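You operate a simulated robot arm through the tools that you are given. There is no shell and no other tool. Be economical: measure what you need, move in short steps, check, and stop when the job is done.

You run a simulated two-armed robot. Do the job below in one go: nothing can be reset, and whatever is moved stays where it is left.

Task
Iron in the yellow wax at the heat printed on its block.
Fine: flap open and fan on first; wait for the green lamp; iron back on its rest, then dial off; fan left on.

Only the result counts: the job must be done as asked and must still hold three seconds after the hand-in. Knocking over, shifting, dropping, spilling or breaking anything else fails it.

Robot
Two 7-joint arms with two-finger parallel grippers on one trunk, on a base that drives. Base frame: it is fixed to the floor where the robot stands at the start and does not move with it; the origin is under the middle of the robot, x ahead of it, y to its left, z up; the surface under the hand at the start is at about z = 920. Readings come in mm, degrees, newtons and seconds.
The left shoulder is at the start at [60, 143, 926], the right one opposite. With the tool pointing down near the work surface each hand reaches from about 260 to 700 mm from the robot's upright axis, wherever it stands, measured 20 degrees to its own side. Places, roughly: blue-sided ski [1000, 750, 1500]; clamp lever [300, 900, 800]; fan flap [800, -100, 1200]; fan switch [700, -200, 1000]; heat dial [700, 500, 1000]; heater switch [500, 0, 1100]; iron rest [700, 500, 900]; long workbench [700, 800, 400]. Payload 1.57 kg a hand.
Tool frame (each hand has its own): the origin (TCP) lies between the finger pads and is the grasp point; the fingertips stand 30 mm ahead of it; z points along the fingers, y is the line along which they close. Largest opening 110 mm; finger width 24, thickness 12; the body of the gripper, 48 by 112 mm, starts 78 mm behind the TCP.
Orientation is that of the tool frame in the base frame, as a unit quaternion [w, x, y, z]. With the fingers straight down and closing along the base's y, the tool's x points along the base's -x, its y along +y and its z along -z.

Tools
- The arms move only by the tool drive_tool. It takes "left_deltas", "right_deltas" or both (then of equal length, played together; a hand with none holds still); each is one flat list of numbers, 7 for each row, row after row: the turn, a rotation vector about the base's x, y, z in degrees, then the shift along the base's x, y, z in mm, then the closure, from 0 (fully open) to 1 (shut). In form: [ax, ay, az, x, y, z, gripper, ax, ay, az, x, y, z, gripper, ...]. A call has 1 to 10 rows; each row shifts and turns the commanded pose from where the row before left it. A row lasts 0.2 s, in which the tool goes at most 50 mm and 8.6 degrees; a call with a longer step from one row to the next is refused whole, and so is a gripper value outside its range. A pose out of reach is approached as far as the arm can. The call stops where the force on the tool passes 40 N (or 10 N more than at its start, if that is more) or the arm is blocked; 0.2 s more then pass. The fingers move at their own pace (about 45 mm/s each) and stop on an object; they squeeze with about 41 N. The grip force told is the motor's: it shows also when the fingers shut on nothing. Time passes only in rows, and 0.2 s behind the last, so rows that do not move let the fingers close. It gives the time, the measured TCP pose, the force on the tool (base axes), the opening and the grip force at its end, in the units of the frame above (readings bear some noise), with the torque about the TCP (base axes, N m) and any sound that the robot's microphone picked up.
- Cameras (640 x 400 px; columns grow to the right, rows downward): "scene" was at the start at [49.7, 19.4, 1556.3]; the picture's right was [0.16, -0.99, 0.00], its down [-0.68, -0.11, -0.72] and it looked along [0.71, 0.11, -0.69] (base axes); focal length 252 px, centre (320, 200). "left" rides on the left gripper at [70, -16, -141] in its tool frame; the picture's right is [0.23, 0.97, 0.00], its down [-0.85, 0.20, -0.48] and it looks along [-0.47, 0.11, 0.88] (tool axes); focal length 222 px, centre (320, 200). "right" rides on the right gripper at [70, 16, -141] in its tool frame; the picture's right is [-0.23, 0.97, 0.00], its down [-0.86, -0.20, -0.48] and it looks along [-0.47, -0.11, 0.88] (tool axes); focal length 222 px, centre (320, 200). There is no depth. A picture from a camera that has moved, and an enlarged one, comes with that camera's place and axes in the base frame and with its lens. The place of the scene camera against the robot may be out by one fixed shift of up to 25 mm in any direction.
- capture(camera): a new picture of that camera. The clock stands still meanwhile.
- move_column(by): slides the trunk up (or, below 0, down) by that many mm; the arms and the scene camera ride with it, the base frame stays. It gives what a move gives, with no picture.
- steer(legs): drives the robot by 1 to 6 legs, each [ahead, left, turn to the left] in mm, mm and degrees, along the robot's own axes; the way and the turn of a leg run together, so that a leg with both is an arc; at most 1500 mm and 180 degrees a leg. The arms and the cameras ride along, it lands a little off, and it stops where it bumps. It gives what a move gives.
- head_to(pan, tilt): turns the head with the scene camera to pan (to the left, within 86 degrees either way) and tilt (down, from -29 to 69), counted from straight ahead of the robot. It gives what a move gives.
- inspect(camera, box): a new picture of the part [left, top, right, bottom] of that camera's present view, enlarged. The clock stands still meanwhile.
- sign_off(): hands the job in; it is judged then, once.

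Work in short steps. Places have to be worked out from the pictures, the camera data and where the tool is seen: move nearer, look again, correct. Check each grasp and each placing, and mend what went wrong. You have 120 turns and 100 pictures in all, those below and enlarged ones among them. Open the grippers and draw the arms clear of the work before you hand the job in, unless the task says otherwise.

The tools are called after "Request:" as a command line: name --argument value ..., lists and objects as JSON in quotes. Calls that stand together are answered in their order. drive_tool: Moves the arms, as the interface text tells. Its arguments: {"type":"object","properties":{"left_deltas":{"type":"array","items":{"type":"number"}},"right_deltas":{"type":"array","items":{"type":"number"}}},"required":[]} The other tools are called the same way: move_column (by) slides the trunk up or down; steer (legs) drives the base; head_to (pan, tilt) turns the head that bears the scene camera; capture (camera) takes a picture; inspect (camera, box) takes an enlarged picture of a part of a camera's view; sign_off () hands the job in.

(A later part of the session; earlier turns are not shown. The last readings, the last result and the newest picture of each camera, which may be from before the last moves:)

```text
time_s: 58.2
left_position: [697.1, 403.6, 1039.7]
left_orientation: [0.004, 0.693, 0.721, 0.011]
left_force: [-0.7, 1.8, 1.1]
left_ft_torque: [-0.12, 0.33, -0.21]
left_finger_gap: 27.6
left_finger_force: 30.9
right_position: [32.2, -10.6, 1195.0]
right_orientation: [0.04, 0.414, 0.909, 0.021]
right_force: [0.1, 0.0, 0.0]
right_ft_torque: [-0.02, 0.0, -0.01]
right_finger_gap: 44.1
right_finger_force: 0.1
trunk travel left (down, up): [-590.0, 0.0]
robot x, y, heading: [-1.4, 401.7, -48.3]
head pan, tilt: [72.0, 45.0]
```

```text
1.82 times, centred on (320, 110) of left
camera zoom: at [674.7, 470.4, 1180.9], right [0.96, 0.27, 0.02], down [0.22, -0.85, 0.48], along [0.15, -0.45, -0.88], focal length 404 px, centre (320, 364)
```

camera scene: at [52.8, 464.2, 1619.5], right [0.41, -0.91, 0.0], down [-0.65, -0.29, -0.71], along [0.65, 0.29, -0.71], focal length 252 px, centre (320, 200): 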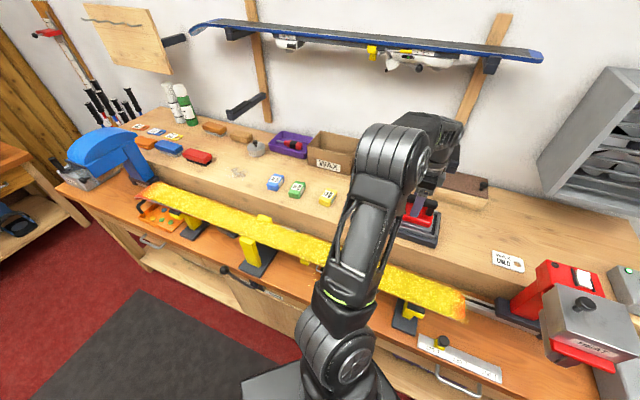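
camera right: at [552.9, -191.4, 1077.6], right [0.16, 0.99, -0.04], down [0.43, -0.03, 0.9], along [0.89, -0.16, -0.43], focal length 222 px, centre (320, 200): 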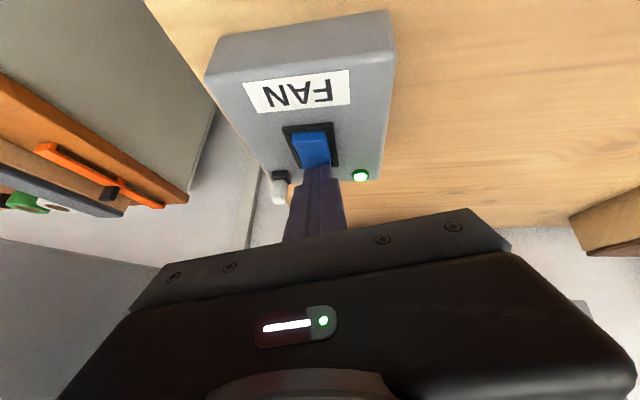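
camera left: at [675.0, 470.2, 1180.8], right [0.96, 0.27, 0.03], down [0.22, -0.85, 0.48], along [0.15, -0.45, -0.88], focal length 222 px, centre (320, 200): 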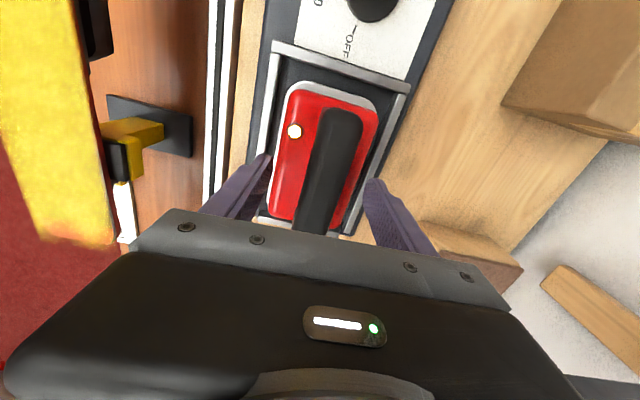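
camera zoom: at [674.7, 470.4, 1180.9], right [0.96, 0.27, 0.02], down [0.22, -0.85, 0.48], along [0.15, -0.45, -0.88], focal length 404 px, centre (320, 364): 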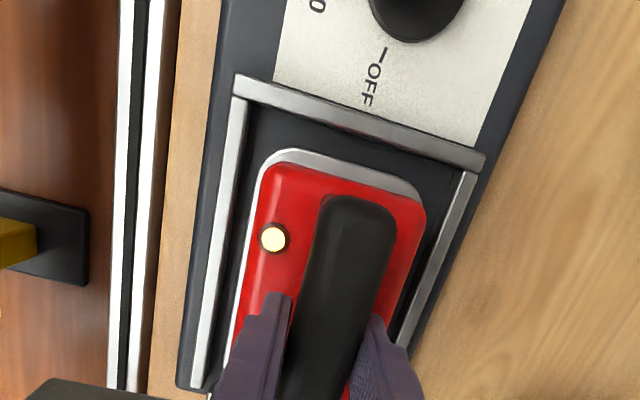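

The handle is gripped (27.6 mm). I wait for the green lamp.

Request:
drive_tool --left_deltas '[0, 0, 0, 0, 0, 0, 1, 0, 0, 0, 0, 0, 0, 1, 0, 0, 0, 0, 0, 0, 1, 0, 0, 0, 0, 0, 0, 1, 0, 0, 0, 0, 0, 0, 1, 0, 0, 0, 0, 0, 0, 1, 0, 0, 0, 0, 0, 0, 1, 0, 0, 0, 0, 0, 0, 1, 0, 0, 0, 0, 0, 0, 1, 0, 0, 0, 0, 0, 0, 1]'

Request:
drive_tool --left_deltas '[0, 0, 0, 0, 0, 0, 1, 0, 0, 0, 0, 0, 0, 1, 0, 0, 0, 0, 0, 0, 1, 0, 0, 0, 0, 0, 0, 1, 0, 0, 0, 0, 0, 0, 1, 0, 0, 0, 0, 0, 0, 1, 0, 0, 0, 0, 0, 0, 1, 0, 0, 0, 0, 0, 0, 1, 0, 0, 0, 0, 0, 0, 1, 0, 0, 0, 0, 0, 0, 1]'

Request:
inspect --camera "left" --box '[220, 0, 420, 220]'

```text
time_s: 60.4
left_position: [696.4, 403.3, 1040.3]
left_orientation: [0.006, 0.692, 0.722, 0.012]
left_force: [-2.7, 1.5, 2.6]
left_ft_torque: [-0.09, 0.49, -0.22]
left_finger_gap: 27.1
left_finger_force: 37.3
right_position: [32.6, -10.7, 1194.5]
right_orientation: [0.04, 0.414, 0.909, 0.021]
right_force: [-0.2, -0.7, -0.2]
right_ft_torque: [0.01, 0.02, -0.03]
right_finger_gap: 43.8
right_finger_force: 0.0
trunk travel left (down, up): [-590.0, 0.0]
robot x, y, heading: [-0.8, 406.5, -48.2]
head pan, tilt: [72.0, 45.0]
```

```text
time_s: 62.6
left_position: [697.5, 402.5, 1040.9]
left_orientation: [0.005, 0.692, 0.722, 0.011]
left_force: [-2.0, 2.5, 2.7]
left_ft_torque: [-0.04, 0.52, -0.27]
left_finger_gap: 26.9
left_finger_force: 37.5
right_position: [30.4, -10.5, 1194.2]
right_orientation: [0.04, 0.414, 0.909, 0.02]
right_force: [0.3, -0.2, -0.7]
right_ft_torque: [0.0, 0.01, -0.01]
right_finger_gap: 43.9
right_finger_force: 0.1
trunk travel left (down, up): [-590.0, 0.0]
robot x, y, heading: [0.4, 402.6, -48.0]
head pan, tilt: [72.0, 45.0]
```

```text
1.82 times, centred on (320, 110) of left
camera zoom: at [674.5, 470.5, 1181.1], right [0.96, 0.27, 0.03], down [0.22, -0.85, 0.48], along [0.15, -0.45, -0.88], focal length 404 px, centre (320, 364)
```

zoom: 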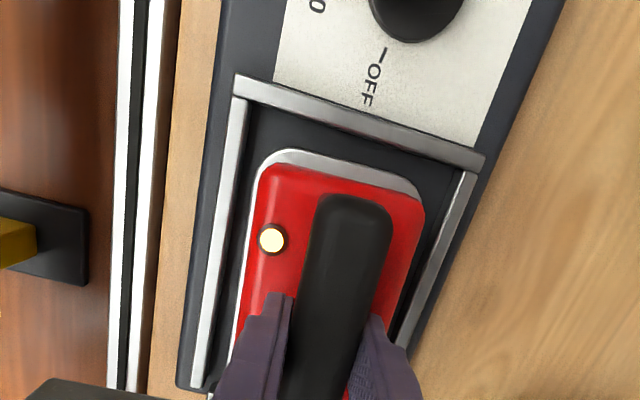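

Still amber. Keep waiting.

Request:
drive_tool --left_deltas '[0, 0, 0, 0, 0, 0, 1, 0, 0, 0, 0, 0, 0, 1, 0, 0, 0, 0, 0, 0, 1, 0, 0, 0, 0, 0, 0, 1, 0, 0, 0, 0, 0, 0, 1, 0, 0, 0, 0, 0, 0, 1, 0, 0, 0, 0, 0, 0, 1, 0, 0, 0, 0, 0, 0, 1, 0, 0, 0, 0, 0, 0, 1, 0, 0, 0, 0, 0, 0, 1]'

Request:
drive_tool --left_deltas '[0, 0, 0, 0, 0, 0, 1, 0, 0, 0, 0, 0, 0, 1, 0, 0, 0, 0, 0, 0, 1, 0, 0, 0, 0, 0, 0, 1, 0, 0, 0, 0, 0, 0, 1, 0, 0, 0, 0, 0, 0, 1, 0, 0, 0, 0, 0, 0, 1, 0, 0, 0, 0, 0, 0, 1, 0, 0, 0, 0, 0, 0, 1, 0, 0, 0, 0, 0, 0, 1]'

Request:
drive_tool --left_deltas '[0, 0, 0, 0, 0, 0, 1, 0, 0, 0, 0, 0, 0, 1, 0, 0, 0, 0, 0, 0, 1, 0, 0, 0, 0, 0, 0, 1, 0, 0, 0, 0, 0, 0, 1, 0, 0, 0, 0, 0, 0, 1, 0, 0, 0, 0, 0, 0, 1, 0, 0, 0, 0, 0, 0, 1, 0, 0, 0, 0, 0, 0, 1, 0, 0, 0, 0, 0, 0, 1]'

Request:
inspect --camera "left" --box '[220, 0, 420, 220]'

```text
time_s: 64.8
left_position: [697.8, 402.1, 1039.5]
left_orientation: [0.006, 0.692, 0.722, 0.012]
left_force: [-2.4, 1.8, 4.4]
left_ft_torque: [-0.08, 0.55, -0.18]
left_finger_gap: 26.6
left_finger_force: 37.3
right_position: [30.5, -10.2, 1195.5]
right_orientation: [0.04, 0.413, 0.909, 0.021]
right_force: [0.0, 0.4, 0.3]
right_ft_torque: [-0.02, 0.0, 0.02]
right_finger_gap: 44.0
right_finger_force: 0.1
trunk travel left (down, up): [-590.0, 0.0]
robot x, y, heading: [0.9, 402.5, -47.9]
head pan, tilt: [72.0, 45.0]
```

```text
time_s: 67.0
left_position: [698.0, 402.7, 1040.6]
left_orientation: [0.005, 0.692, 0.722, 0.012]
left_force: [-3.1, 1.6, 4.9]
left_ft_torque: [0.0, 0.56, -0.15]
left_finger_gap: 27.0
left_finger_force: 37.8
right_position: [31.4, -10.0, 1195.7]
right_orientation: [0.04, 0.415, 0.909, 0.021]
right_force: [0.5, 0.5, -0.2]
right_ft_torque: [0.0, 0.0, -0.02]
right_finger_gap: 44.1
right_finger_force: 0.0
trunk travel left (down, up): [-590.0, 0.0]
robot x, y, heading: [0.6, 401.4, -48.0]
head pan, tilt: [72.0, 45.0]
```

```text
time_s: 69.2
left_position: [697.3, 404.0, 1040.1]
left_orientation: [0.006, 0.693, 0.721, 0.012]
left_force: [-1.6, 1.1, 4.5]
left_ft_torque: [-0.06, 0.56, -0.07]
left_finger_gap: 26.8
left_finger_force: 37.0
right_position: [30.7, -10.5, 1194.5]
right_orientation: [0.04, 0.414, 0.909, 0.021]
right_force: [-0.4, -0.5, 0.3]
right_ft_torque: [0.02, 0.02, 0.01]
right_finger_gap: 44.1
right_finger_force: 0.0
trunk travel left (down, up): [-590.0, 0.0]
robot x, y, heading: [-1.3, 400.9, -48.0]
head pan, tilt: [72.0, 45.0]
```

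```text
1.82 times, centred on (320, 110) of left
camera zoom: at [674.4, 470.4, 1181.1], right [0.96, 0.27, 0.03], down [0.22, -0.85, 0.48], along [0.15, -0.45, -0.88], focal length 404 px, centre (320, 364)
```

zoom: 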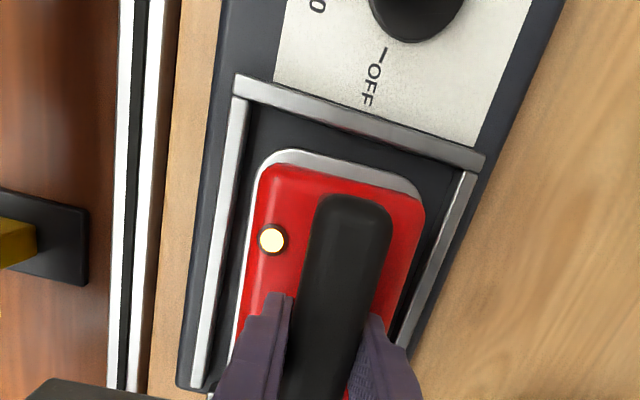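

Still heating after ~20 s; wait longer.

Request:
drive_tool --left_deltas '[0, 0, 0, 0, 0, 0, 1, 0, 0, 0, 0, 0, 0, 1, 0, 0, 0, 0, 0, 0, 1, 0, 0, 0, 0, 0, 0, 1, 0, 0, 0, 0, 0, 0, 1, 0, 0, 0, 0, 0, 0, 1, 0, 0, 0, 0, 0, 0, 1, 0, 0, 0, 0, 0, 0, 1, 0, 0, 0, 0, 0, 0, 1, 0, 0, 0, 0, 0, 0, 1]'

Request:
drive_tool --left_deltas '[0, 0, 0, 0, 0, 0, 1, 0, 0, 0, 0, 0, 0, 1, 0, 0, 0, 0, 0, 0, 1, 0, 0, 0, 0, 0, 0, 1, 0, 0, 0, 0, 0, 0, 1, 0, 0, 0, 0, 0, 0, 1, 0, 0, 0, 0, 0, 0, 1, 0, 0, 0, 0, 0, 0, 1, 0, 0, 0, 0, 0, 0, 1, 0, 0, 0, 0, 0, 0, 1]'

Request:
drive_tool --left_deltas '[0, 0, 0, 0, 0, 0, 1, 0, 0, 0, 0, 0, 0, 1, 0, 0, 0, 0, 0, 0, 1, 0, 0, 0, 0, 0, 0, 1, 0, 0, 0, 0, 0, 0, 1, 0, 0, 0, 0, 0, 0, 1, 0, 0, 0, 0, 0, 0, 1, 0, 0, 0, 0, 0, 0, 1, 0, 0, 0, 0, 0, 0, 1, 0, 0, 0, 0, 0, 0, 1]'

Request:
drive_tool --left_deltas '[0, 0, 0, 0, 0, 0, 1, 0, 0, 0, 0, 0, 0, 1, 0, 0, 0, 0, 0, 0, 1, 0, 0, 0, 0, 0, 0, 1, 0, 0, 0, 0, 0, 0, 1, 0, 0, 0, 0, 0, 0, 1, 0, 0, 0, 0, 0, 0, 1, 0, 0, 0, 0, 0, 0, 1, 0, 0, 0, 0, 0, 0, 1, 0, 0, 0, 0, 0, 0, 1]'

Request:
inspect --camera "left" --box '[220, 0, 420, 220]'

```text
time_s: 71.4
left_position: [695.5, 403.4, 1041.5]
left_orientation: [0.006, 0.693, 0.721, 0.012]
left_force: [-2.6, 1.3, 4.5]
left_ft_torque: [-0.04, 0.55, -0.08]
left_finger_gap: 27.3
left_finger_force: 37.9
right_position: [30.8, -10.9, 1194.0]
right_orientation: [0.04, 0.414, 0.909, 0.021]
right_force: [0.4, 0.3, 0.5]
right_ft_torque: [0.04, -0.01, 0.02]
right_finger_gap: 43.9
right_finger_force: 0.0
trunk travel left (down, up): [-590.0, 0.0]
robot x, y, heading: [-0.1, 403.7, -47.9]
head pan, tilt: [72.0, 45.0]
```

```text
time_s: 73.6
left_position: [696.3, 403.7, 1039.5]
left_orientation: [0.006, 0.692, 0.721, 0.013]
left_force: [-2.8, 1.8, 3.8]
left_ft_torque: [-0.02, 0.51, -0.05]
left_finger_gap: 26.5
left_finger_force: 37.7
right_position: [32.3, -10.4, 1193.0]
right_orientation: [0.04, 0.414, 0.909, 0.021]
right_force: [0.1, 0.0, -0.3]
right_ft_torque: [0.0, 0.01, 0.01]
right_finger_gap: 43.9
right_finger_force: 0.1
trunk travel left (down, up): [-590.0, 0.0]
robot x, y, heading: [1.0, 400.4, -47.8]
head pan, tilt: [72.0, 45.0]
```

```text
time_s: 75.8
left_position: [697.4, 403.8, 1040.2]
left_orientation: [0.006, 0.693, 0.721, 0.012]
left_force: [-2.2, 0.8, 4.3]
left_ft_torque: [-0.03, 0.53, -0.1]
left_finger_gap: 26.6
left_finger_force: 37.2
right_position: [31.3, -11.6, 1195.1]
right_orientation: [0.041, 0.415, 0.909, 0.021]
right_force: [-0.7, 0.1, 0.6]
right_ft_torque: [-0.01, 0.03, 0.04]
right_finger_gap: 43.7
right_finger_force: 0.1
trunk travel left (down, up): [-590.0, 0.0]
robot x, y, heading: [-3.2, 402.9, -47.9]
head pan, tilt: [72.0, 45.0]
```

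```text
time_s: 78.0
left_position: [696.7, 403.6, 1039.8]
left_orientation: [0.005, 0.692, 0.722, 0.012]
left_force: [-1.1, 1.3, 5.1]
left_ft_torque: [-0.04, 0.51, -0.06]
left_finger_gap: 27.0
left_finger_force: 37.6
right_position: [31.4, -11.1, 1195.0]
right_orientation: [0.04, 0.414, 0.909, 0.021]
right_force: [-0.7, -0.1, 0.3]
right_ft_torque: [0.0, -0.01, -0.04]
right_finger_gap: 43.9
right_finger_force: 0.1
trunk travel left (down, up): [-590.0, 0.0]
robot x, y, heading: [1.6, 403.0, -48.2]
head pan, tilt: [72.0, 45.0]
```

```text
1.82 times, centred on (320, 110) of left
camera zoom: at [674.4, 470.3, 1181.2], right [0.96, 0.27, 0.03], down [0.22, -0.85, 0.48], along [0.15, -0.45, -0.88], focal length 404 px, centre (320, 364)
```

zoom: 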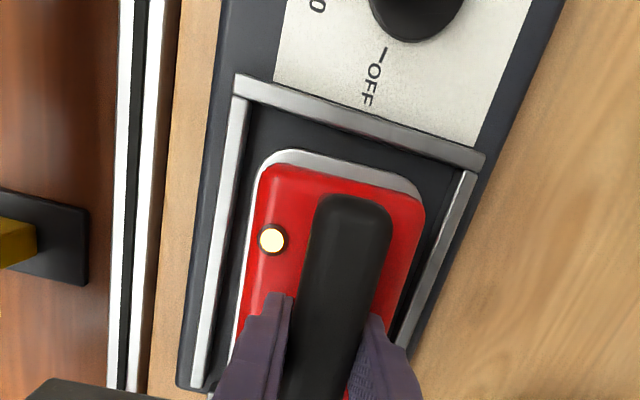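

Still amber at ~29 s of heating; I wait a longer batch.

Request:
drive_tool --left_deltas '[0, 0, 0, 0, 0, 0, 1, 0, 0, 0, 0, 0, 0, 1, 0, 0, 0, 0, 0, 0, 1, 0, 0, 0, 0, 0, 0, 1, 0, 0, 0, 0, 0, 0, 1, 0, 0, 0, 0, 0, 0, 1, 0, 0, 0, 0, 0, 0, 1, 0, 0, 0, 0, 0, 0, 1, 0, 0, 0, 0, 0, 0, 1, 0, 0, 0, 0, 0, 0, 1]'

Request:
drive_tool --left_deltas '[0, 0, 0, 0, 0, 0, 1, 0, 0, 0, 0, 0, 0, 1, 0, 0, 0, 0, 0, 0, 1, 0, 0, 0, 0, 0, 0, 1, 0, 0, 0, 0, 0, 0, 1, 0, 0, 0, 0, 0, 0, 1, 0, 0, 0, 0, 0, 0, 1, 0, 0, 0, 0, 0, 0, 1, 0, 0, 0, 0, 0, 0, 1, 0, 0, 0, 0, 0, 0, 1]'

Request:
drive_tool --left_deltas '[0, 0, 0, 0, 0, 0, 1, 0, 0, 0, 0, 0, 0, 1, 0, 0, 0, 0, 0, 0, 1, 0, 0, 0, 0, 0, 0, 1, 0, 0, 0, 0, 0, 0, 1, 0, 0, 0, 0, 0, 0, 1, 0, 0, 0, 0, 0, 0, 1, 0, 0, 0, 0, 0, 0, 1, 0, 0, 0, 0, 0, 0, 1, 0, 0, 0, 0, 0, 0, 1]'

Request:
drive_tool --left_deltas '[0, 0, 0, 0, 0, 0, 1, 0, 0, 0, 0, 0, 0, 1, 0, 0, 0, 0, 0, 0, 1, 0, 0, 0, 0, 0, 0, 1, 0, 0, 0, 0, 0, 0, 1, 0, 0, 0, 0, 0, 0, 1, 0, 0, 0, 0, 0, 0, 1, 0, 0, 0, 0, 0, 0, 1, 0, 0, 0, 0, 0, 0, 1, 0, 0, 0, 0, 0, 0, 1]'

Request:
drive_tool --left_deltas '[0, 0, 0, 0, 0, 0, 1, 0, 0, 0, 0, 0, 0, 1, 0, 0, 0, 0, 0, 0, 1, 0, 0, 0, 0, 0, 0, 1, 0, 0, 0, 0, 0, 0, 1, 0, 0, 0, 0, 0, 0, 1, 0, 0, 0, 0, 0, 0, 1, 0, 0, 0, 0, 0, 0, 1, 0, 0, 0, 0, 0, 0, 1, 0, 0, 0, 0, 0, 0, 1]'

Request:
drive_tool --left_deltas '[0, 0, 0, 0, 0, 0, 1, 0, 0, 0, 0, 0, 0, 1, 0, 0, 0, 0, 0, 0, 1, 0, 0, 0, 0, 0, 0, 1, 0, 0, 0, 0, 0, 0, 1, 0, 0, 0, 0, 0, 0, 1, 0, 0, 0, 0, 0, 0, 1, 0, 0, 0, 0, 0, 0, 1, 0, 0, 0, 0, 0, 0, 1, 0, 0, 0, 0, 0, 0, 1]'

Request:
inspect --camera "left" --box '[220, 0, 420, 220]'

```text
time_s: 80.2
left_position: [696.6, 404.0, 1040.1]
left_orientation: [0.006, 0.692, 0.722, 0.012]
left_force: [-0.7, -0.3, 5.1]
left_ft_torque: [-0.04, 0.54, -0.03]
left_finger_gap: 26.8
left_finger_force: 37.5
right_position: [30.7, -11.0, 1193.4]
right_orientation: [0.04, 0.414, 0.909, 0.021]
right_force: [0.2, -0.7, 0.5]
right_ft_torque: [0.0, 0.05, 0.01]
right_finger_gap: 43.8
right_finger_force: 0.0
trunk travel left (down, up): [-590.0, 0.0]
robot x, y, heading: [0.7, 402.5, -48.1]
head pan, tilt: [72.0, 45.0]
```

```text
time_s: 82.4
left_position: [697.0, 402.7, 1040.0]
left_orientation: [0.006, 0.692, 0.721, 0.012]
left_force: [-2.0, 0.6, 6.0]
left_ft_torque: [-0.01, 0.5, -0.02]
left_finger_gap: 27.0
left_finger_force: 38.1
right_position: [31.6, -11.4, 1193.8]
right_orientation: [0.04, 0.414, 0.909, 0.021]
right_force: [0.6, 0.7, -0.5]
right_ft_torque: [0.01, 0.01, -0.01]
right_finger_gap: 44.0
right_finger_force: 0.1
trunk travel left (down, up): [-590.0, 0.0]
robot x, y, heading: [0.2, 404.0, -48.2]
head pan, tilt: [72.0, 45.0]
```

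```text
time_s: 84.6
left_position: [697.7, 403.3, 1041.6]
left_orientation: [0.006, 0.692, 0.722, 0.013]
left_force: [-1.5, -0.3, 5.6]
left_ft_torque: [-0.05, 0.53, -0.02]
left_finger_gap: 27.0
left_finger_force: 38.0
right_position: [32.8, -11.5, 1194.7]
right_orientation: [0.041, 0.415, 0.909, 0.021]
right_force: [-0.3, 0.6, 0.4]
right_ft_torque: [-0.02, 0.01, 0.04]
right_finger_gap: 44.1
right_finger_force: 0.0
trunk travel left (down, up): [-590.0, 0.0]
robot x, y, heading: [-1.3, 399.3, -48.1]
head pan, tilt: [72.0, 45.0]
```

```text
time_s: 86.8
left_position: [697.8, 402.1, 1039.5]
left_orientation: [0.006, 0.692, 0.722, 0.012]
left_force: [-1.1, 0.9, 4.3]
left_ft_torque: [-0.02, 0.51, -0.03]
left_finger_gap: 26.9
left_finger_force: 37.7
right_position: [30.8, -10.8, 1194.8]
right_orientation: [0.041, 0.413, 0.909, 0.022]
right_force: [0.3, 0.2, 0.9]
right_ft_torque: [0.0, -0.01, -0.01]
right_finger_gap: 43.8
right_finger_force: 0.1
trunk travel left (down, up): [-590.0, 0.0]
robot x, y, heading: [0.5, 400.4, -48.3]
head pan, tilt: [72.0, 45.0]
```

```text
time_s: 89.0
left_position: [696.4, 402.6, 1041.4]
left_orientation: [0.005, 0.692, 0.722, 0.012]
left_force: [-1.8, 0.4, 4.7]
left_ft_torque: [-0.05, 0.51, -0.02]
left_finger_gap: 26.8
left_finger_force: 37.9
right_position: [30.9, -10.3, 1194.7]
right_orientation: [0.04, 0.415, 0.909, 0.021]
right_force: [0.6, 0.0, 0.0]
right_ft_torque: [0.01, -0.05, -0.02]
right_finger_gap: 44.1
right_finger_force: 0.0
trunk travel left (down, up): [-590.0, 0.0]
robot x, y, heading: [-0.7, 406.1, -48.1]
head pan, tilt: [72.0, 45.0]
```

```text
time_s: 91.2
left_position: [697.4, 403.4, 1041.1]
left_orientation: [0.006, 0.692, 0.722, 0.011]
left_force: [-1.2, -0.5, 4.9]
left_ft_torque: [-0.02, 0.51, 0.0]
left_finger_gap: 27.3
left_finger_force: 38.3
right_position: [30.7, -11.0, 1194.9]
right_orientation: [0.04, 0.414, 0.909, 0.021]
right_force: [-0.1, -0.1, 0.3]
right_ft_torque: [-0.01, 0.01, -0.01]
right_finger_gap: 43.7
right_finger_force: 0.1
trunk travel left (down, up): [-590.0, 0.0]
robot x, y, heading: [2.6, 400.9, -48.2]
head pan, tilt: [72.0, 45.0]
```

```text
1.82 times, centred on (320, 110) of left
camera zoom: at [674.5, 470.3, 1181.2], right [0.96, 0.27, 0.03], down [0.22, -0.85, 0.48], along [0.15, -0.45, -0.88], focal length 404 px, centre (320, 364)
```

zoom: 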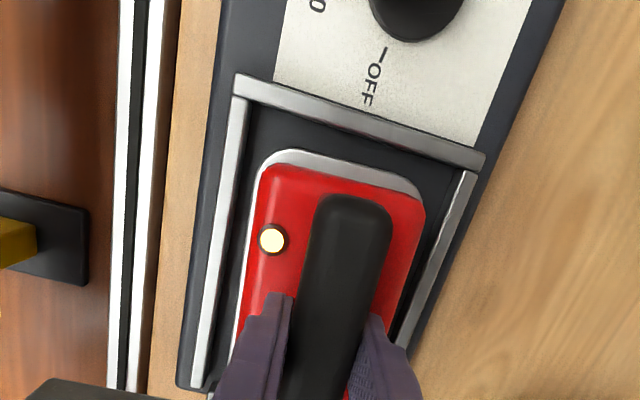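

No green yet after 42 s. My grip may be disturbing how the iron sits, so I release, rise, and view dial and lamps together.

Request:
drive_tool --left_deltas '[0, 0, 0, 0, 0, 0, 0.6, 0, 0, 0, 0, 0, 0, 0.3, 0, 0, 0, 0, 0, 30, 0.3, 0, 0, 0, 0, 0, 30, 0.3, 0, 0, 0, -3, 30, 5, 0.3, 0, 0, 0, 0, 40, 0, 0.3]'

Request:
capture --camera "left"

```text
time_s: 92.6
left_position: [697.6, 473.9, 1105.2]
left_orientation: [0.006, 0.692, 0.722, 0.011]
left_force: [0.1, 0.0, -0.8]
left_ft_torque: [0.01, 0.01, 0.01]
left_finger_gap: 77.0
left_finger_force: 0.1
right_position: [31.4, -9.4, 1194.3]
right_orientation: [0.04, 0.414, 0.909, 0.021]
right_force: [0.0, 0.6, -0.3]
right_ft_torque: [-0.02, 0.0, 0.02]
right_finger_gap: 44.3
right_finger_force: 0.0
trunk travel left (down, up): [-590.0, 0.0]
robot x, y, heading: [-2.3, 403.0, -48.1]
head pan, tilt: [72.0, 45.0]
```

```text
25 pictures are left
camera left: at [674.6, 540.1, 1247.0], right [0.96, 0.27, 0.02], down [0.22, -0.85, 0.48], along [0.15, -0.45, -0.88], focal length 222 px, centre (320, 200)
```

left: 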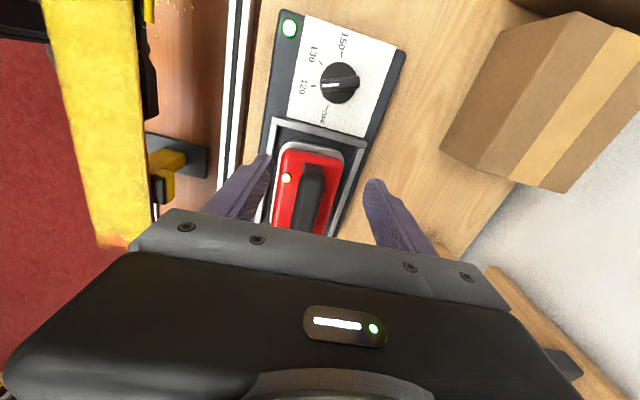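

The lamp on the rest is green (the iron's own lamp just shows power). I go back, grip the handle again.

Request:
drive_tool --left_deltas '[0, 0, 0, 0, -40, 0, 0.3, 0, 0, 0, 1, -31, -5, 0.3, 0, 0, 0, 0, 0, -30, 0.3, 0, 0, 0, 0, 0, -30, 0.5, 0, 0, 0, 0, 0, 0, 0.8, 0, 0, 0, 0, 0, 0, 1, 0, 0, 0, 0, 0, 0, 1, 0, 0, 0, 0, 0, 0, 1]'

Request:
drive_tool --left_deltas '[0, 0, 0, 0, 0, 15, 1, 0, 0, 0, 0, 0, 25, 1, 0, 0, 0, 0, 0, 25, 1]'

Request:
capture --camera "left"

```text
time_s: 94.4
left_position: [697.5, 400.0, 1040.1]
left_orientation: [0.005, 0.693, 0.721, 0.012]
left_force: [2.9, 0.6, 3.9]
left_ft_torque: [-0.12, 0.12, 0.0]
left_finger_gap: 26.7
left_finger_force: 30.0
right_position: [31.3, -10.7, 1194.2]
right_orientation: [0.04, 0.414, 0.909, 0.021]
right_force: [-0.7, 0.4, -0.1]
right_ft_torque: [0.0, 0.0, 0.0]
right_finger_gap: 44.1
right_finger_force: 0.0
trunk travel left (down, up): [-590.0, 0.0]
robot x, y, heading: [-1.4, 404.4, -48.5]
head pan, tilt: [72.0, 45.0]
```

```text
time_s: 95.2
left_position: [696.9, 400.9, 1106.0]
left_orientation: [0.005, 0.692, 0.722, 0.012]
left_force: [-1.0, 0.0, -7.4]
left_ft_torque: [-0.03, 0.01, 0.0]
left_finger_gap: 26.9
left_finger_force: 37.1
right_position: [33.7, -11.0, 1193.7]
right_orientation: [0.04, 0.414, 0.909, 0.021]
right_force: [0.4, -0.1, -0.4]
right_ft_torque: [-0.05, -0.02, -0.01]
right_finger_gap: 44.5
right_finger_force: 0.1
trunk travel left (down, up): [-590.0, 0.0]
robot x, y, heading: [-0.0, 407.5, -48.2]
head pan, tilt: [72.0, 45.0]
```

```text
24 pictures are left
camera left: at [673.9, 467.7, 1246.5], right [0.96, 0.27, 0.02], down [0.22, -0.85, 0.48], along [0.15, -0.45, -0.88], focal length 222 px, centre (320, 200)
```

left: 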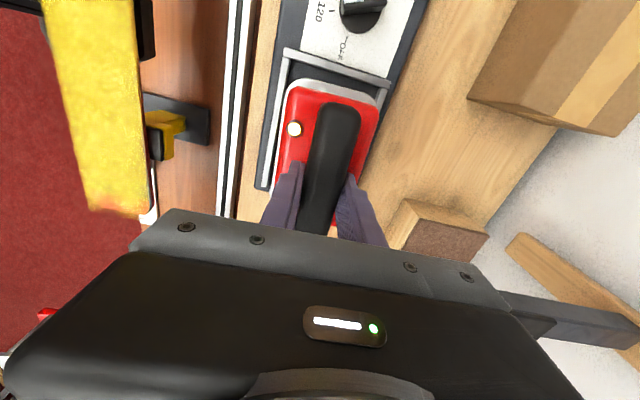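

Iron is held level (7.4 N). Ski right end ≈ y 222, centre x≈438, top z≈955. I carry the iron over the right end and look.

Request:
drive_tool --left_deltas '[0, 0, 0, -40, -10, 5, 1, 0, 0, 0, -45, -18, 0, 1, 0, 0, 0, -45, -18, 0, 1, 0, 0, 0, -45, -18, 0, 1, 0, 0, 0, -45, -18, 0, 1, 0, 0, 0, -39, -18, 0, 1]'

Request:
capture --camera "left"

Request:
capture --camera "scene"

```text
time_s: 96.6
left_position: [437.3, 298.6, 1110.3]
left_orientation: [0.006, 0.692, 0.721, 0.012]
left_force: [0.0, 0.7, -6.9]
left_ft_torque: [0.01, 0.01, -0.02]
left_finger_gap: 27.0
left_finger_force: 37.7
right_position: [31.9, -11.7, 1195.2]
right_orientation: [0.04, 0.414, 0.909, 0.022]
right_force: [-0.1, 0.8, 1.1]
right_ft_torque: [0.02, -0.04, 0.0]
right_finger_gap: 43.8
right_finger_force: 0.0
trunk travel left (down, up): [-590.0, 0.0]
robot x, y, heading: [-5.3, 401.1, -48.1]
head pan, tilt: [72.0, 45.0]
```

```text
23 pictures are left
camera left: at [414.7, 367.0, 1250.3], right [0.96, 0.27, 0.03], down [0.22, -0.85, 0.48], along [0.15, -0.45, -0.88], focal length 222 px, centre (320, 200)
```

left: 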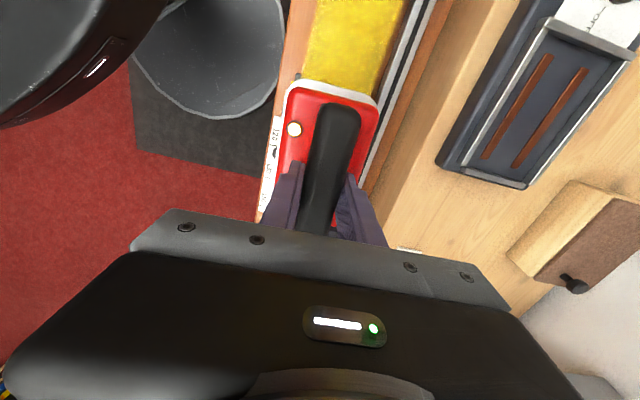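

```text
22 pictures are left
camera scene: at [52.6, 463.7, 1619.6], right [0.41, -0.91, 0.0], down [-0.65, -0.29, -0.71], along [0.65, 0.29, -0.71], focal length 252 px, centre (320, 200)
```

scene: 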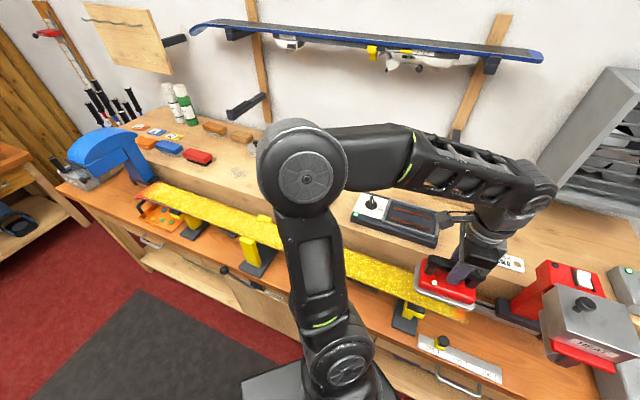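

Ski centre here x≈444. I centre the iron, shift slightly to the end, and lower in small steps for contact.

Request:
drive_tool --left_deltas '[0, 0, 0, 7, -13, -20, 1, 0, 0, 0, 0, 0, -20, 1, 0, 0, 0, 0, 0, -12, 1, 0, 0, 0, 0, 0, -5, 1, 0, 0, 0, 0, 0, -4, 1, 0, 0, 0, 0, 0, -3, 1]'

```text
time_s: 98.0
left_position: [445.0, 289.8, 1046.6]
left_orientation: [0.005, 0.692, 0.722, 0.012]
left_force: [-0.3, 0.1, -7.7]
left_ft_torque: [0.0, 0.01, -0.01]
left_finger_gap: 26.7
left_finger_force: 37.4
right_position: [31.9, -10.1, 1195.1]
right_orientation: [0.041, 0.414, 0.909, 0.021]
right_force: [-0.2, 0.8, 0.3]
right_ft_torque: [0.01, 0.0, 0.0]
right_finger_gap: 44.0
right_finger_force: 0.1
trunk travel left (down, up): [-590.0, 0.0]
robot x, y, heading: [1.8, 404.9, -48.1]
head pan, tilt: [72.0, 45.0]
```

No contact yet; continue down in small steps.

Request:
drive_tool --left_deltas '[0, 0, 0, 0, -3, -4, 1, 0, 0, 0, 0, 0, -3, 1, 0, 0, 0, 0, 0, -3, 1]'

Request:
inspect --camera "scene" --box '[370, 230, 530, 340]'

```text
time_s: 98.7
left_position: [446.8, 284.3, 1045.0]
left_orientation: [0.01, 0.691, 0.723, 0.012]
left_force: [0.4, 6.5, 18.9]
left_ft_torque: [0.61, 1.15, -0.31]
left_finger_gap: 27.0
left_finger_force: 38.2
right_position: [31.8, -10.2, 1194.3]
right_orientation: [0.042, 0.413, 0.909, 0.022]
right_force: [-0.3, -0.6, -0.2]
right_ft_torque: [0.01, 0.04, 0.0]
right_finger_gap: 44.1
right_finger_force: 0.1
trunk travel left (down, up): [-590.0, 0.0]
robot x, y, heading: [0.8, 406.4, -48.1]
head pan, tilt: [72.0, 45.0]
stopped in row 3 (left hand): the force on the tool passed its limit at 48 N (the readings are from after the stop); the commanded pose is now the measured one
```

```text
3.64 times, centred on (450, 285) of scene
camera zoom: at [51.3, 465.5, 1619.6], right [0.41, -0.91, 0.0], down [-0.65, -0.29, -0.71], along [0.65, 0.29, -0.71], focal length 916 px, centre (-153, -109)
```

zoom: 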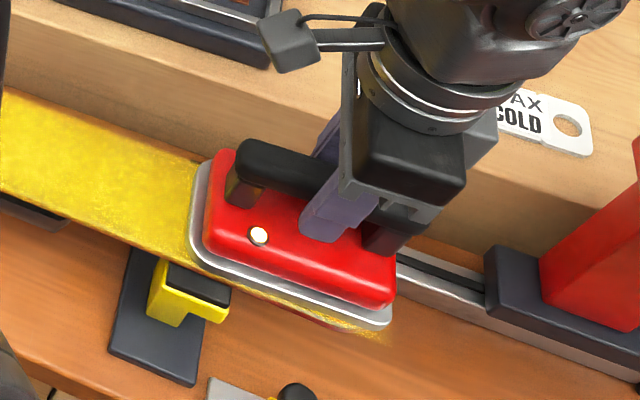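

Contact found at TCP z≈1044. I ease pressure slightly and start the slow pass along +y.

Request:
drive_tool --left_deltas '[0, 0, 0, -2, 6, 0.8, 1, 0, 0, 0, 0, 12, 0, 1, 0, 0, 0, 0, 12, 0, 1, 0, 0, 0, 0, 12, 0, 1, 0, 0, 0, 0, 12, 0, 1, 0, 0, 0, 0, 12, 0, 1, 0, 0, 0, 0, 12, 0, 1, 0, 0, 0, 0, 12, 0, 1, 0, 0, 0, 0, 12, 0, 1, 0, 0, 0, 0, 12, 0, 1]'

Request:
inspect --camera "scene" --box '[330, 200, 530, 340]'

```text
time_s: 100.9
left_position: [443.6, 397.4, 1044.6]
left_orientation: [0.009, 0.691, 0.722, 0.012]
left_force: [-0.7, -2.8, 13.9]
left_ft_torque: [-0.65, 0.82, 0.05]
left_finger_gap: 27.3
left_finger_force: 38.1
right_position: [31.2, -10.4, 1194.6]
right_orientation: [0.04, 0.413, 0.91, 0.021]
right_force: [-0.2, 1.0, 0.8]
right_ft_torque: [0.01, -0.01, 0.03]
right_finger_gap: 43.9
right_finger_force: 0.1
trunk travel left (down, up): [-590.0, 0.0]
robot x, y, heading: [-0.0, 401.0, -48.0]
head pan, tilt: [72.0, 45.0]
```

```text
2.86 times, centred on (430, 270) of scene
camera zoom: at [51.8, 463.8, 1619.6], right [0.41, -0.91, 0.0], down [-0.65, -0.29, -0.71], along [0.65, 0.29, -0.71], focal length 719 px, centre (6, 0)
```

zoom: 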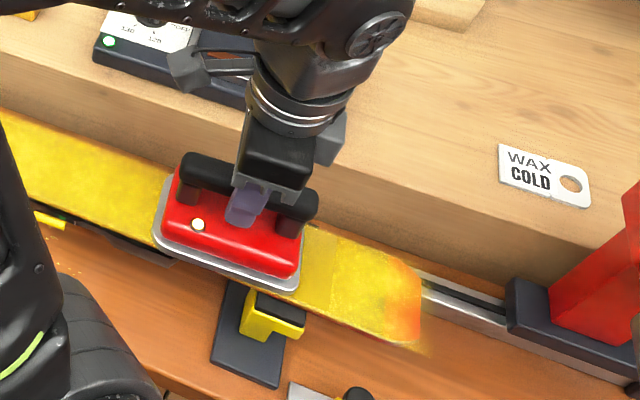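

The strip behind the iron looks changed; I zoom to compare textures.

Request:
inspect --camera "scene" --box '[420, 265, 490, 325]'

```text
6.67 times, centred on (455, 295) of scene
camera zoom: at [51.8, 463.8, 1619.6], right [0.41, -0.91, 0.0], down [-0.65, -0.29, -0.71], along [0.65, 0.29, -0.71], focal length 1678 px, centre (-580, -433)
```

zoom: 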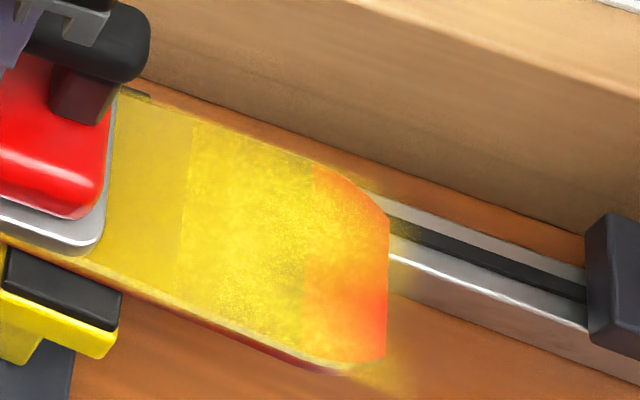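

The iron melted wax from y≈302 on; the first 45 mm still look grainy. I go back over the end, pause briefly, and come forward again.

Request:
drive_tool --left_deltas '[0, 0, 0, 0, -16, 0, 1, 0, 0, 0, 0, -16, 0, 1, 0, 0, 0, 0, -16, 0, 1, 0, 0, 0, 0, -16, 0, 1, 0, 0, 0, 0, -16, 0, 1, 0, 0, 0, 0, -16, 0, 1, 0, 0, 0, 0, -16, 0, 1, 0, 0, 0, 0, -4, 0, 1, 0, 0, 0, 0, 4, 0, 1, 0, 0, 0, 0, 8, 0, 1]'

Request:
drive_tool --left_deltas '[0, 0, 0, 0, 8, 0, 1, 0, 0, 0, 0, 12, 0, 1, 0, 0, 0, 0, 12, 0, 1, 0, 0, 0, 0, 12, 0, 1, 0, 0, 0, 0, 12, 0, 1, 0, 0, 0, 0, 12, 0, 1, 0, 0, 0, 0, 12, 0, 1, 0, 0, 0, 0, 12, 0, 1, 0, 0, 0, 0, 12, 0, 1, 0, 0, 0, 0, 12, 0, 1]'

Request:
inspect --camera "scene" --box '[380, 240, 490, 325]'

```text
time_s: 103.1
left_position: [445.3, 293.9, 1043.3]
left_orientation: [0.011, 0.692, 0.722, 0.011]
left_force: [-0.1, -5.0, 9.0]
left_ft_torque: [-0.55, 0.7, 0.21]
left_finger_gap: 27.2
left_finger_force: 37.8
right_position: [32.7, -9.9, 1195.2]
right_orientation: [0.041, 0.414, 0.909, 0.021]
right_force: [-0.6, 0.3, -0.1]
right_ft_torque: [-0.04, 0.0, 0.0]
right_finger_gap: 44.0
right_finger_force: 0.1
trunk travel left (down, up): [-590.0, 0.0]
robot x, y, heading: [-1.9, 401.7, -48.1]
head pan, tilt: [72.0, 45.0]
```

```text
time_s: 105.3
left_position: [444.1, 409.5, 1045.0]
left_orientation: [0.01, 0.691, 0.723, 0.011]
left_force: [-1.2, -4.6, 13.9]
left_ft_torque: [-0.7, 0.87, 0.21]
left_finger_gap: 27.1
left_finger_force: 37.7
right_position: [30.3, -11.1, 1194.3]
right_orientation: [0.041, 0.413, 0.91, 0.022]
right_force: [-0.5, 0.1, -0.3]
right_ft_torque: [-0.02, -0.01, -0.03]
right_finger_gap: 43.9
right_finger_force: 0.0
trunk travel left (down, up): [-590.0, 0.0]
robot x, y, heading: [-1.3, 400.8, -48.3]
head pan, tilt: [72.0, 45.0]
```

```text
4.71 times, centred on (435, 282) of scene
camera zoom: at [51.9, 463.7, 1619.7], right [0.41, -0.91, 0.0], down [-0.65, -0.29, -0.71], along [0.65, 0.29, -0.71], focal length 1185 px, centre (-221, -188)
```

zoom: 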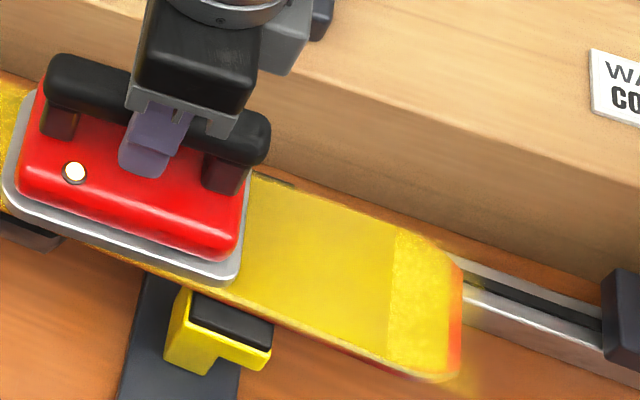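

Melted zone extended to y≈266; only the last ~35 mm remains. I go back and linger a bit more at the end.

Request:
drive_tool --left_deltas '[0, 0, 0, 0, -20, 0, 1, 0, 0, 0, 0, -20, 0, 1, 0, 0, 0, 0, -20, 0, 1, 0, 0, 0, 0, -20, 0, 1, 0, 0, 0, 0, -20, 0, 1, 0, 0, 0, 0, -20, 0, 1, 0, 0, 0, 0, -10, 0, 1, 0, 0, 0, 0, -4, 0, 1, 0, 0, 0, 0, -4, 0, 1, 0, 0, 0, 0, -4, 0, 1]'

Request:
drive_tool --left_deltas '[0, 0, 0, 0, -3, 0, 1, 0, 0, 0, 0, 3, 0, 1, 0, 0, 0, 0, 5, 0, 1, 0, 0, 0, 0, 5, 0, 1, 0, 0, 0, 0, 16, 0, 1, 0, 0, 0, 0, 20, 0, 1, 0, 0, 0, 0, 20, 0, 1, 0, 0, 0, 0, 20, 0, 1, 0, 0, 0, 0, 20, 0, 1, 0, 0, 0, 0, 20, 0, 1]'

Request:
inspect --camera "scene" --box '[380, 240, 490, 325]'

```text
time_s: 107.5
left_position: [443.2, 268.8, 1043.9]
left_orientation: [0.01, 0.691, 0.722, 0.013]
left_force: [0.6, 6.6, 13.0]
left_ft_torque: [0.92, 0.87, -0.29]
left_finger_gap: 27.1
left_finger_force: 37.3
right_position: [30.9, -9.5, 1195.4]
right_orientation: [0.04, 0.413, 0.91, 0.021]
right_force: [0.4, 0.3, 0.0]
right_ft_torque: [0.0, 0.01, 0.03]
right_finger_gap: 43.8
right_finger_force: 0.0
trunk travel left (down, up): [-590.0, 0.0]
robot x, y, heading: [-0.7, 402.3, -48.1]
head pan, tilt: [72.0, 45.0]
```

```text
time_s: 109.7
left_position: [444.4, 392.3, 1043.6]
left_orientation: [0.01, 0.691, 0.722, 0.014]
left_force: [0.7, -3.8, 23.2]
left_ft_torque: [-1.13, 1.16, 0.26]
left_finger_gap: 27.1
left_finger_force: 37.9
right_position: [30.1, -10.3, 1194.1]
right_orientation: [0.041, 0.414, 0.909, 0.021]
right_force: [1.4, -0.4, -0.6]
right_ft_torque: [0.01, 0.01, -0.02]
right_finger_gap: 43.9
right_finger_force: 0.1
trunk travel left (down, up): [-590.0, 0.0]
robot x, y, heading: [3.4, 403.2, -48.0]
head pan, tilt: [72.0, 45.0]
```

```text
4.71 times, centred on (435, 282) of scene
camera zoom: at [51.3, 463.9, 1619.8], right [0.41, -0.91, 0.0], down [-0.65, -0.29, -0.71], along [0.65, 0.29, -0.71], focal length 1185 px, centre (-221, -188)
```

zoom: 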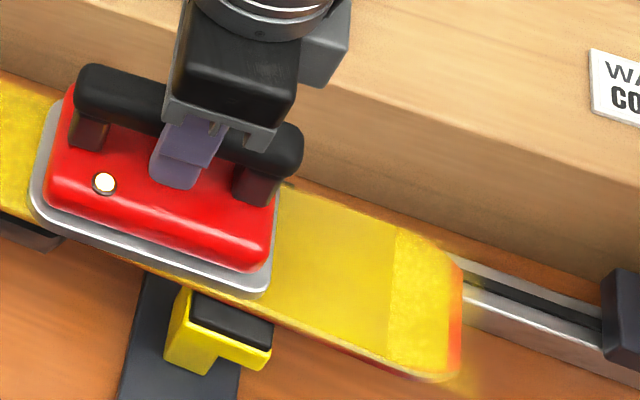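

The reaction torque shows the ski tip falls away at the end, so the flat sole misses it. I return and tilt the iron slightly to follow the tip.

Request:
drive_tool --left_deltas '[0, 0, 0, 0, -24, 1, 1, 0, 0, 0, 0, -24, 0, 1, 0, 0, 0, 0, -24, 0, 1, 0, 0, 0, 0, -24, 0, 1, 0, 0, 0, 0, -24, 0, 1, 2, 0, 0, 0, -8, 0, 1, 2, 0, 0, 0, -4, 0, 1, 2, 0, 0, 0, 0, -1, 1, 0, 0, 0, 0, 0, -1, 1, 0, 0, 0, 0, -2, 0, 1]'

Request:
inspect --camera "scene" --box '[400, 240, 510, 335]'

```text
time_s: 111.9
left_position: [444.2, 260.9, 1044.5]
left_orientation: [-0.024, 0.691, 0.721, 0.05]
left_force: [1.4, -1.8, 25.6]
left_ft_torque: [-1.23, 1.09, 0.13]
left_finger_gap: 27.1
left_finger_force: 37.5
right_position: [30.7, -10.0, 1194.4]
right_orientation: [0.041, 0.413, 0.909, 0.021]
right_force: [0.3, 0.2, -0.2]
right_ft_torque: [0.0, 0.0, 0.02]
right_finger_gap: 43.7
right_finger_force: 0.1
trunk travel left (down, up): [-590.0, 0.0]
robot x, y, heading: [-1.0, 399.9, -48.0]
head pan, tilt: [72.0, 45.0]
```

```text
4.21 times, centred on (455, 288) of scene
camera zoom: at [51.2, 465.0, 1619.8], right [0.41, -0.91, 0.0], down [-0.65, -0.29, -0.71], along [0.65, 0.29, -0.71], focal length 1060 px, centre (-248, -168)
```

zoom: 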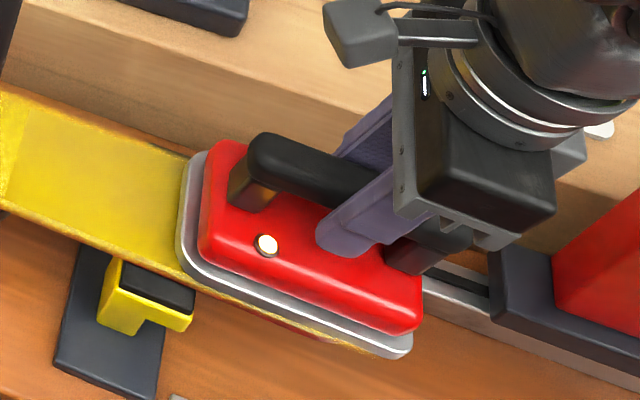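

Contact is now at the tip side. I dwell while gradually levelling, then slide forward again.

Request:
drive_tool --left_deltas '[0, 0, 0, 0, 2, 0, 1, 0, 0, 0, 0, -2, 0, 1, -1, 0, 0, 0, 0, 0, 1, 0, 0, 0, 0, 0, 0, 1, -1, 0, 0, 0, 2, 0, 1, 0, 0, 0, 0, 0, 0, 1, -1, 0, 0, 0, 2, 0, 1, 0, 0, 0, 0, 2, 0, 1, -1, 0, 0, 0, 4, 0, 1, 0, 0, 0, 0, 4, 0, 1]'

Request:
drive_tool --left_deltas '[-1, 0, 0, 0, 12, 0, 1, -1, 0, 0, 0, 16, 0, 1, 0, 0, 0, 0, 22, 0, 1, 0, 0, 0, 0, 22, 0, 1, 0, 0, 0, 0, 22, 0, 1, 0, 0, 0, 0, 22, 0, 1, 0, 0, 0, 0, 20, 0, 1]'

Request:
inspect --camera "scene" --box '[380, 240, 490, 325]'

```text
time_s: 114.1
left_position: [443.3, 273.4, 1042.3]
left_orientation: [-0.002, 0.692, 0.722, 0.024]
left_force: [-2.2, -8.9, 17.8]
left_ft_torque: [-0.32, 1.16, 0.38]
left_finger_gap: 27.3
left_finger_force: 37.7
right_position: [31.3, -11.8, 1194.6]
right_orientation: [0.04, 0.414, 0.909, 0.023]
right_force: [-0.1, 0.1, -0.2]
right_ft_torque: [0.01, -0.01, -0.02]
right_finger_gap: 44.0
right_finger_force: 0.1
trunk travel left (down, up): [-590.0, 0.0]
robot x, y, heading: [-2.3, 402.1, -47.9]
head pan, tilt: [72.0, 45.0]
```

```text
time_s: 115.7
left_position: [443.2, 411.0, 1042.1]
left_orientation: [0.01, 0.691, 0.722, 0.013]
left_force: [-0.9, -7.0, 29.1]
left_ft_torque: [-0.44, 0.8, 0.35]
left_finger_gap: 27.4
left_finger_force: 37.6
right_position: [29.7, -12.0, 1194.9]
right_orientation: [0.04, 0.413, 0.909, 0.022]
right_force: [-0.1, -0.2, 0.6]
right_ft_torque: [0.0, 0.01, 0.0]
right_finger_gap: 43.7
right_finger_force: 0.0
trunk travel left (down, up): [-590.0, 0.0]
robot x, y, heading: [-0.2, 403.7, -47.7]
head pan, tilt: [72.0, 45.0]
```

```text
4.71 times, centred on (435, 282) of scene
camera zoom: at [50.7, 463.6, 1619.8], right [0.41, -0.91, 0.0], down [-0.65, -0.29, -0.71], along [0.65, 0.29, -0.71], focal length 1185 px, centre (-221, -188)
```

zoom: 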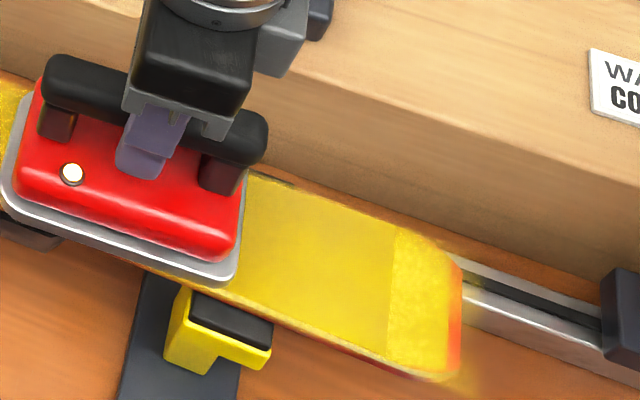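

That last strip does not change, so it is outside the wax zone. I ease pressure and continue the pass along the ski.

Request:
drive_tool --left_deltas '[0, 0, 0, 1, 10, 1.2, 1, 0, 0, 0, 0, 12, 0, 1, 0, 0, 0, 0, 12, 0, 1, 0, 0, 0, 0, 12, 0, 1, 0, 0, 0, 0, 12, 0, 1, 0, 0, 0, 0, 12, 0, 1, 0, 0, 0, 0, 12, 0, 1, 0, 0, 0, 0, 12, 0, 1, 0, 0, 0, 0, 12, 0, 1, 0, 0, 0, 0, 12, 0, 1]'

Request:
drive_tool --left_deltas '[0, 0, 0, 0, 12, 0, 1, 0, 0, 0, 0, 12, 0, 1, 0, 0, 0, 0, 12, 0, 1, 0, 0, 0, 0, 12, 0, 1, 0, 0, 0, 0, 12, 0, 1, 0, 0, 0, 0, 12, 0, 1, 0, 0, 0, 0, 12, 0, 1, 0, 0, 0, 0, 12, 0, 1, 0, 0, 0, 0, 12, 0, 1, 0, 0, 0, 0, 12, 0, 1]'

Request:
capture --camera "left"

```text
time_s: 117.9
left_position: [446.9, 527.1, 1045.1]
left_orientation: [0.01, 0.691, 0.722, 0.011]
left_force: [-0.6, -0.2, -6.6]
left_ft_torque: [0.0, 0.0, 0.01]
left_finger_gap: 27.0
left_finger_force: 37.7
right_position: [32.7, -9.9, 1195.1]
right_orientation: [0.04, 0.414, 0.909, 0.022]
right_force: [-0.9, -0.6, 0.6]
right_ft_torque: [0.01, -0.04, 0.02]
right_finger_gap: 43.6
right_finger_force: 0.0
trunk travel left (down, up): [-590.0, 0.0]
robot x, y, heading: [-2.3, 403.2, -48.1]
head pan, tilt: [72.0, 45.0]
```

```text
time_s: 120.1
left_position: [446.6, 649.7, 1043.6]
left_orientation: [0.01, 0.691, 0.722, 0.013]
left_force: [0.7, -0.1, -6.4]
left_ft_torque: [-0.05, 0.0, -0.02]
left_finger_gap: 26.8
left_finger_force: 38.1
right_position: [32.8, -9.0, 1194.2]
right_orientation: [0.04, 0.413, 0.91, 0.021]
right_force: [-0.5, -0.5, 0.7]
right_ft_torque: [-0.01, 0.03, 0.02]
right_finger_gap: 44.2
right_finger_force: 0.0
trunk travel left (down, up): [-590.0, 0.0]
robot x, y, heading: [-1.2, 403.8, -48.2]
head pan, tilt: [72.0, 45.0]
```

```text
14 pictures are left
camera left: at [422.3, 717.3, 1184.2], right [0.96, 0.27, 0.03], down [0.22, -0.85, 0.48], along [0.16, -0.46, -0.88], focal length 222 px, centre (320, 200)
```

left: 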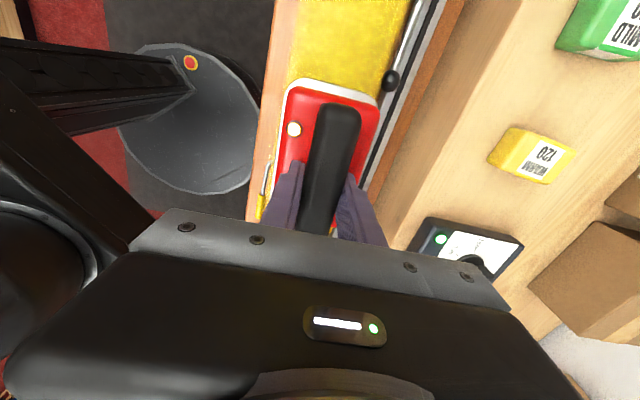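

Contact was lost (the force shows only the iron's weight). I lower here until contact, then iron back toward the finished part.

Request:
drive_tool --left_deltas '[0, 0, 0, -1, 0, -1, 1, 0, 0, 0, 0, 0, -1, 1, 0, 0, 0, 0, 0, -1, 1]'

```text
time_s: 120.9
left_position: [446.7, 648.2, 1042.6]
left_orientation: [0.012, 0.691, 0.723, 0.015]
left_force: [6.5, 2.9, 30.6]
left_ft_torque: [-0.28, 0.95, -0.07]
left_finger_gap: 27.1
left_finger_force: 37.6
right_position: [29.8, -11.0, 1195.2]
right_orientation: [0.041, 0.414, 0.909, 0.021]
right_force: [-0.2, -0.1, 0.0]
right_ft_torque: [-0.02, 0.0, -0.01]
right_finger_gap: 43.9
right_finger_force: 0.1
trunk travel left (down, up): [-590.0, 0.0]
robot x, y, heading: [-0.7, 404.0, -48.0]
head pan, tilt: [72.0, 45.0]
```

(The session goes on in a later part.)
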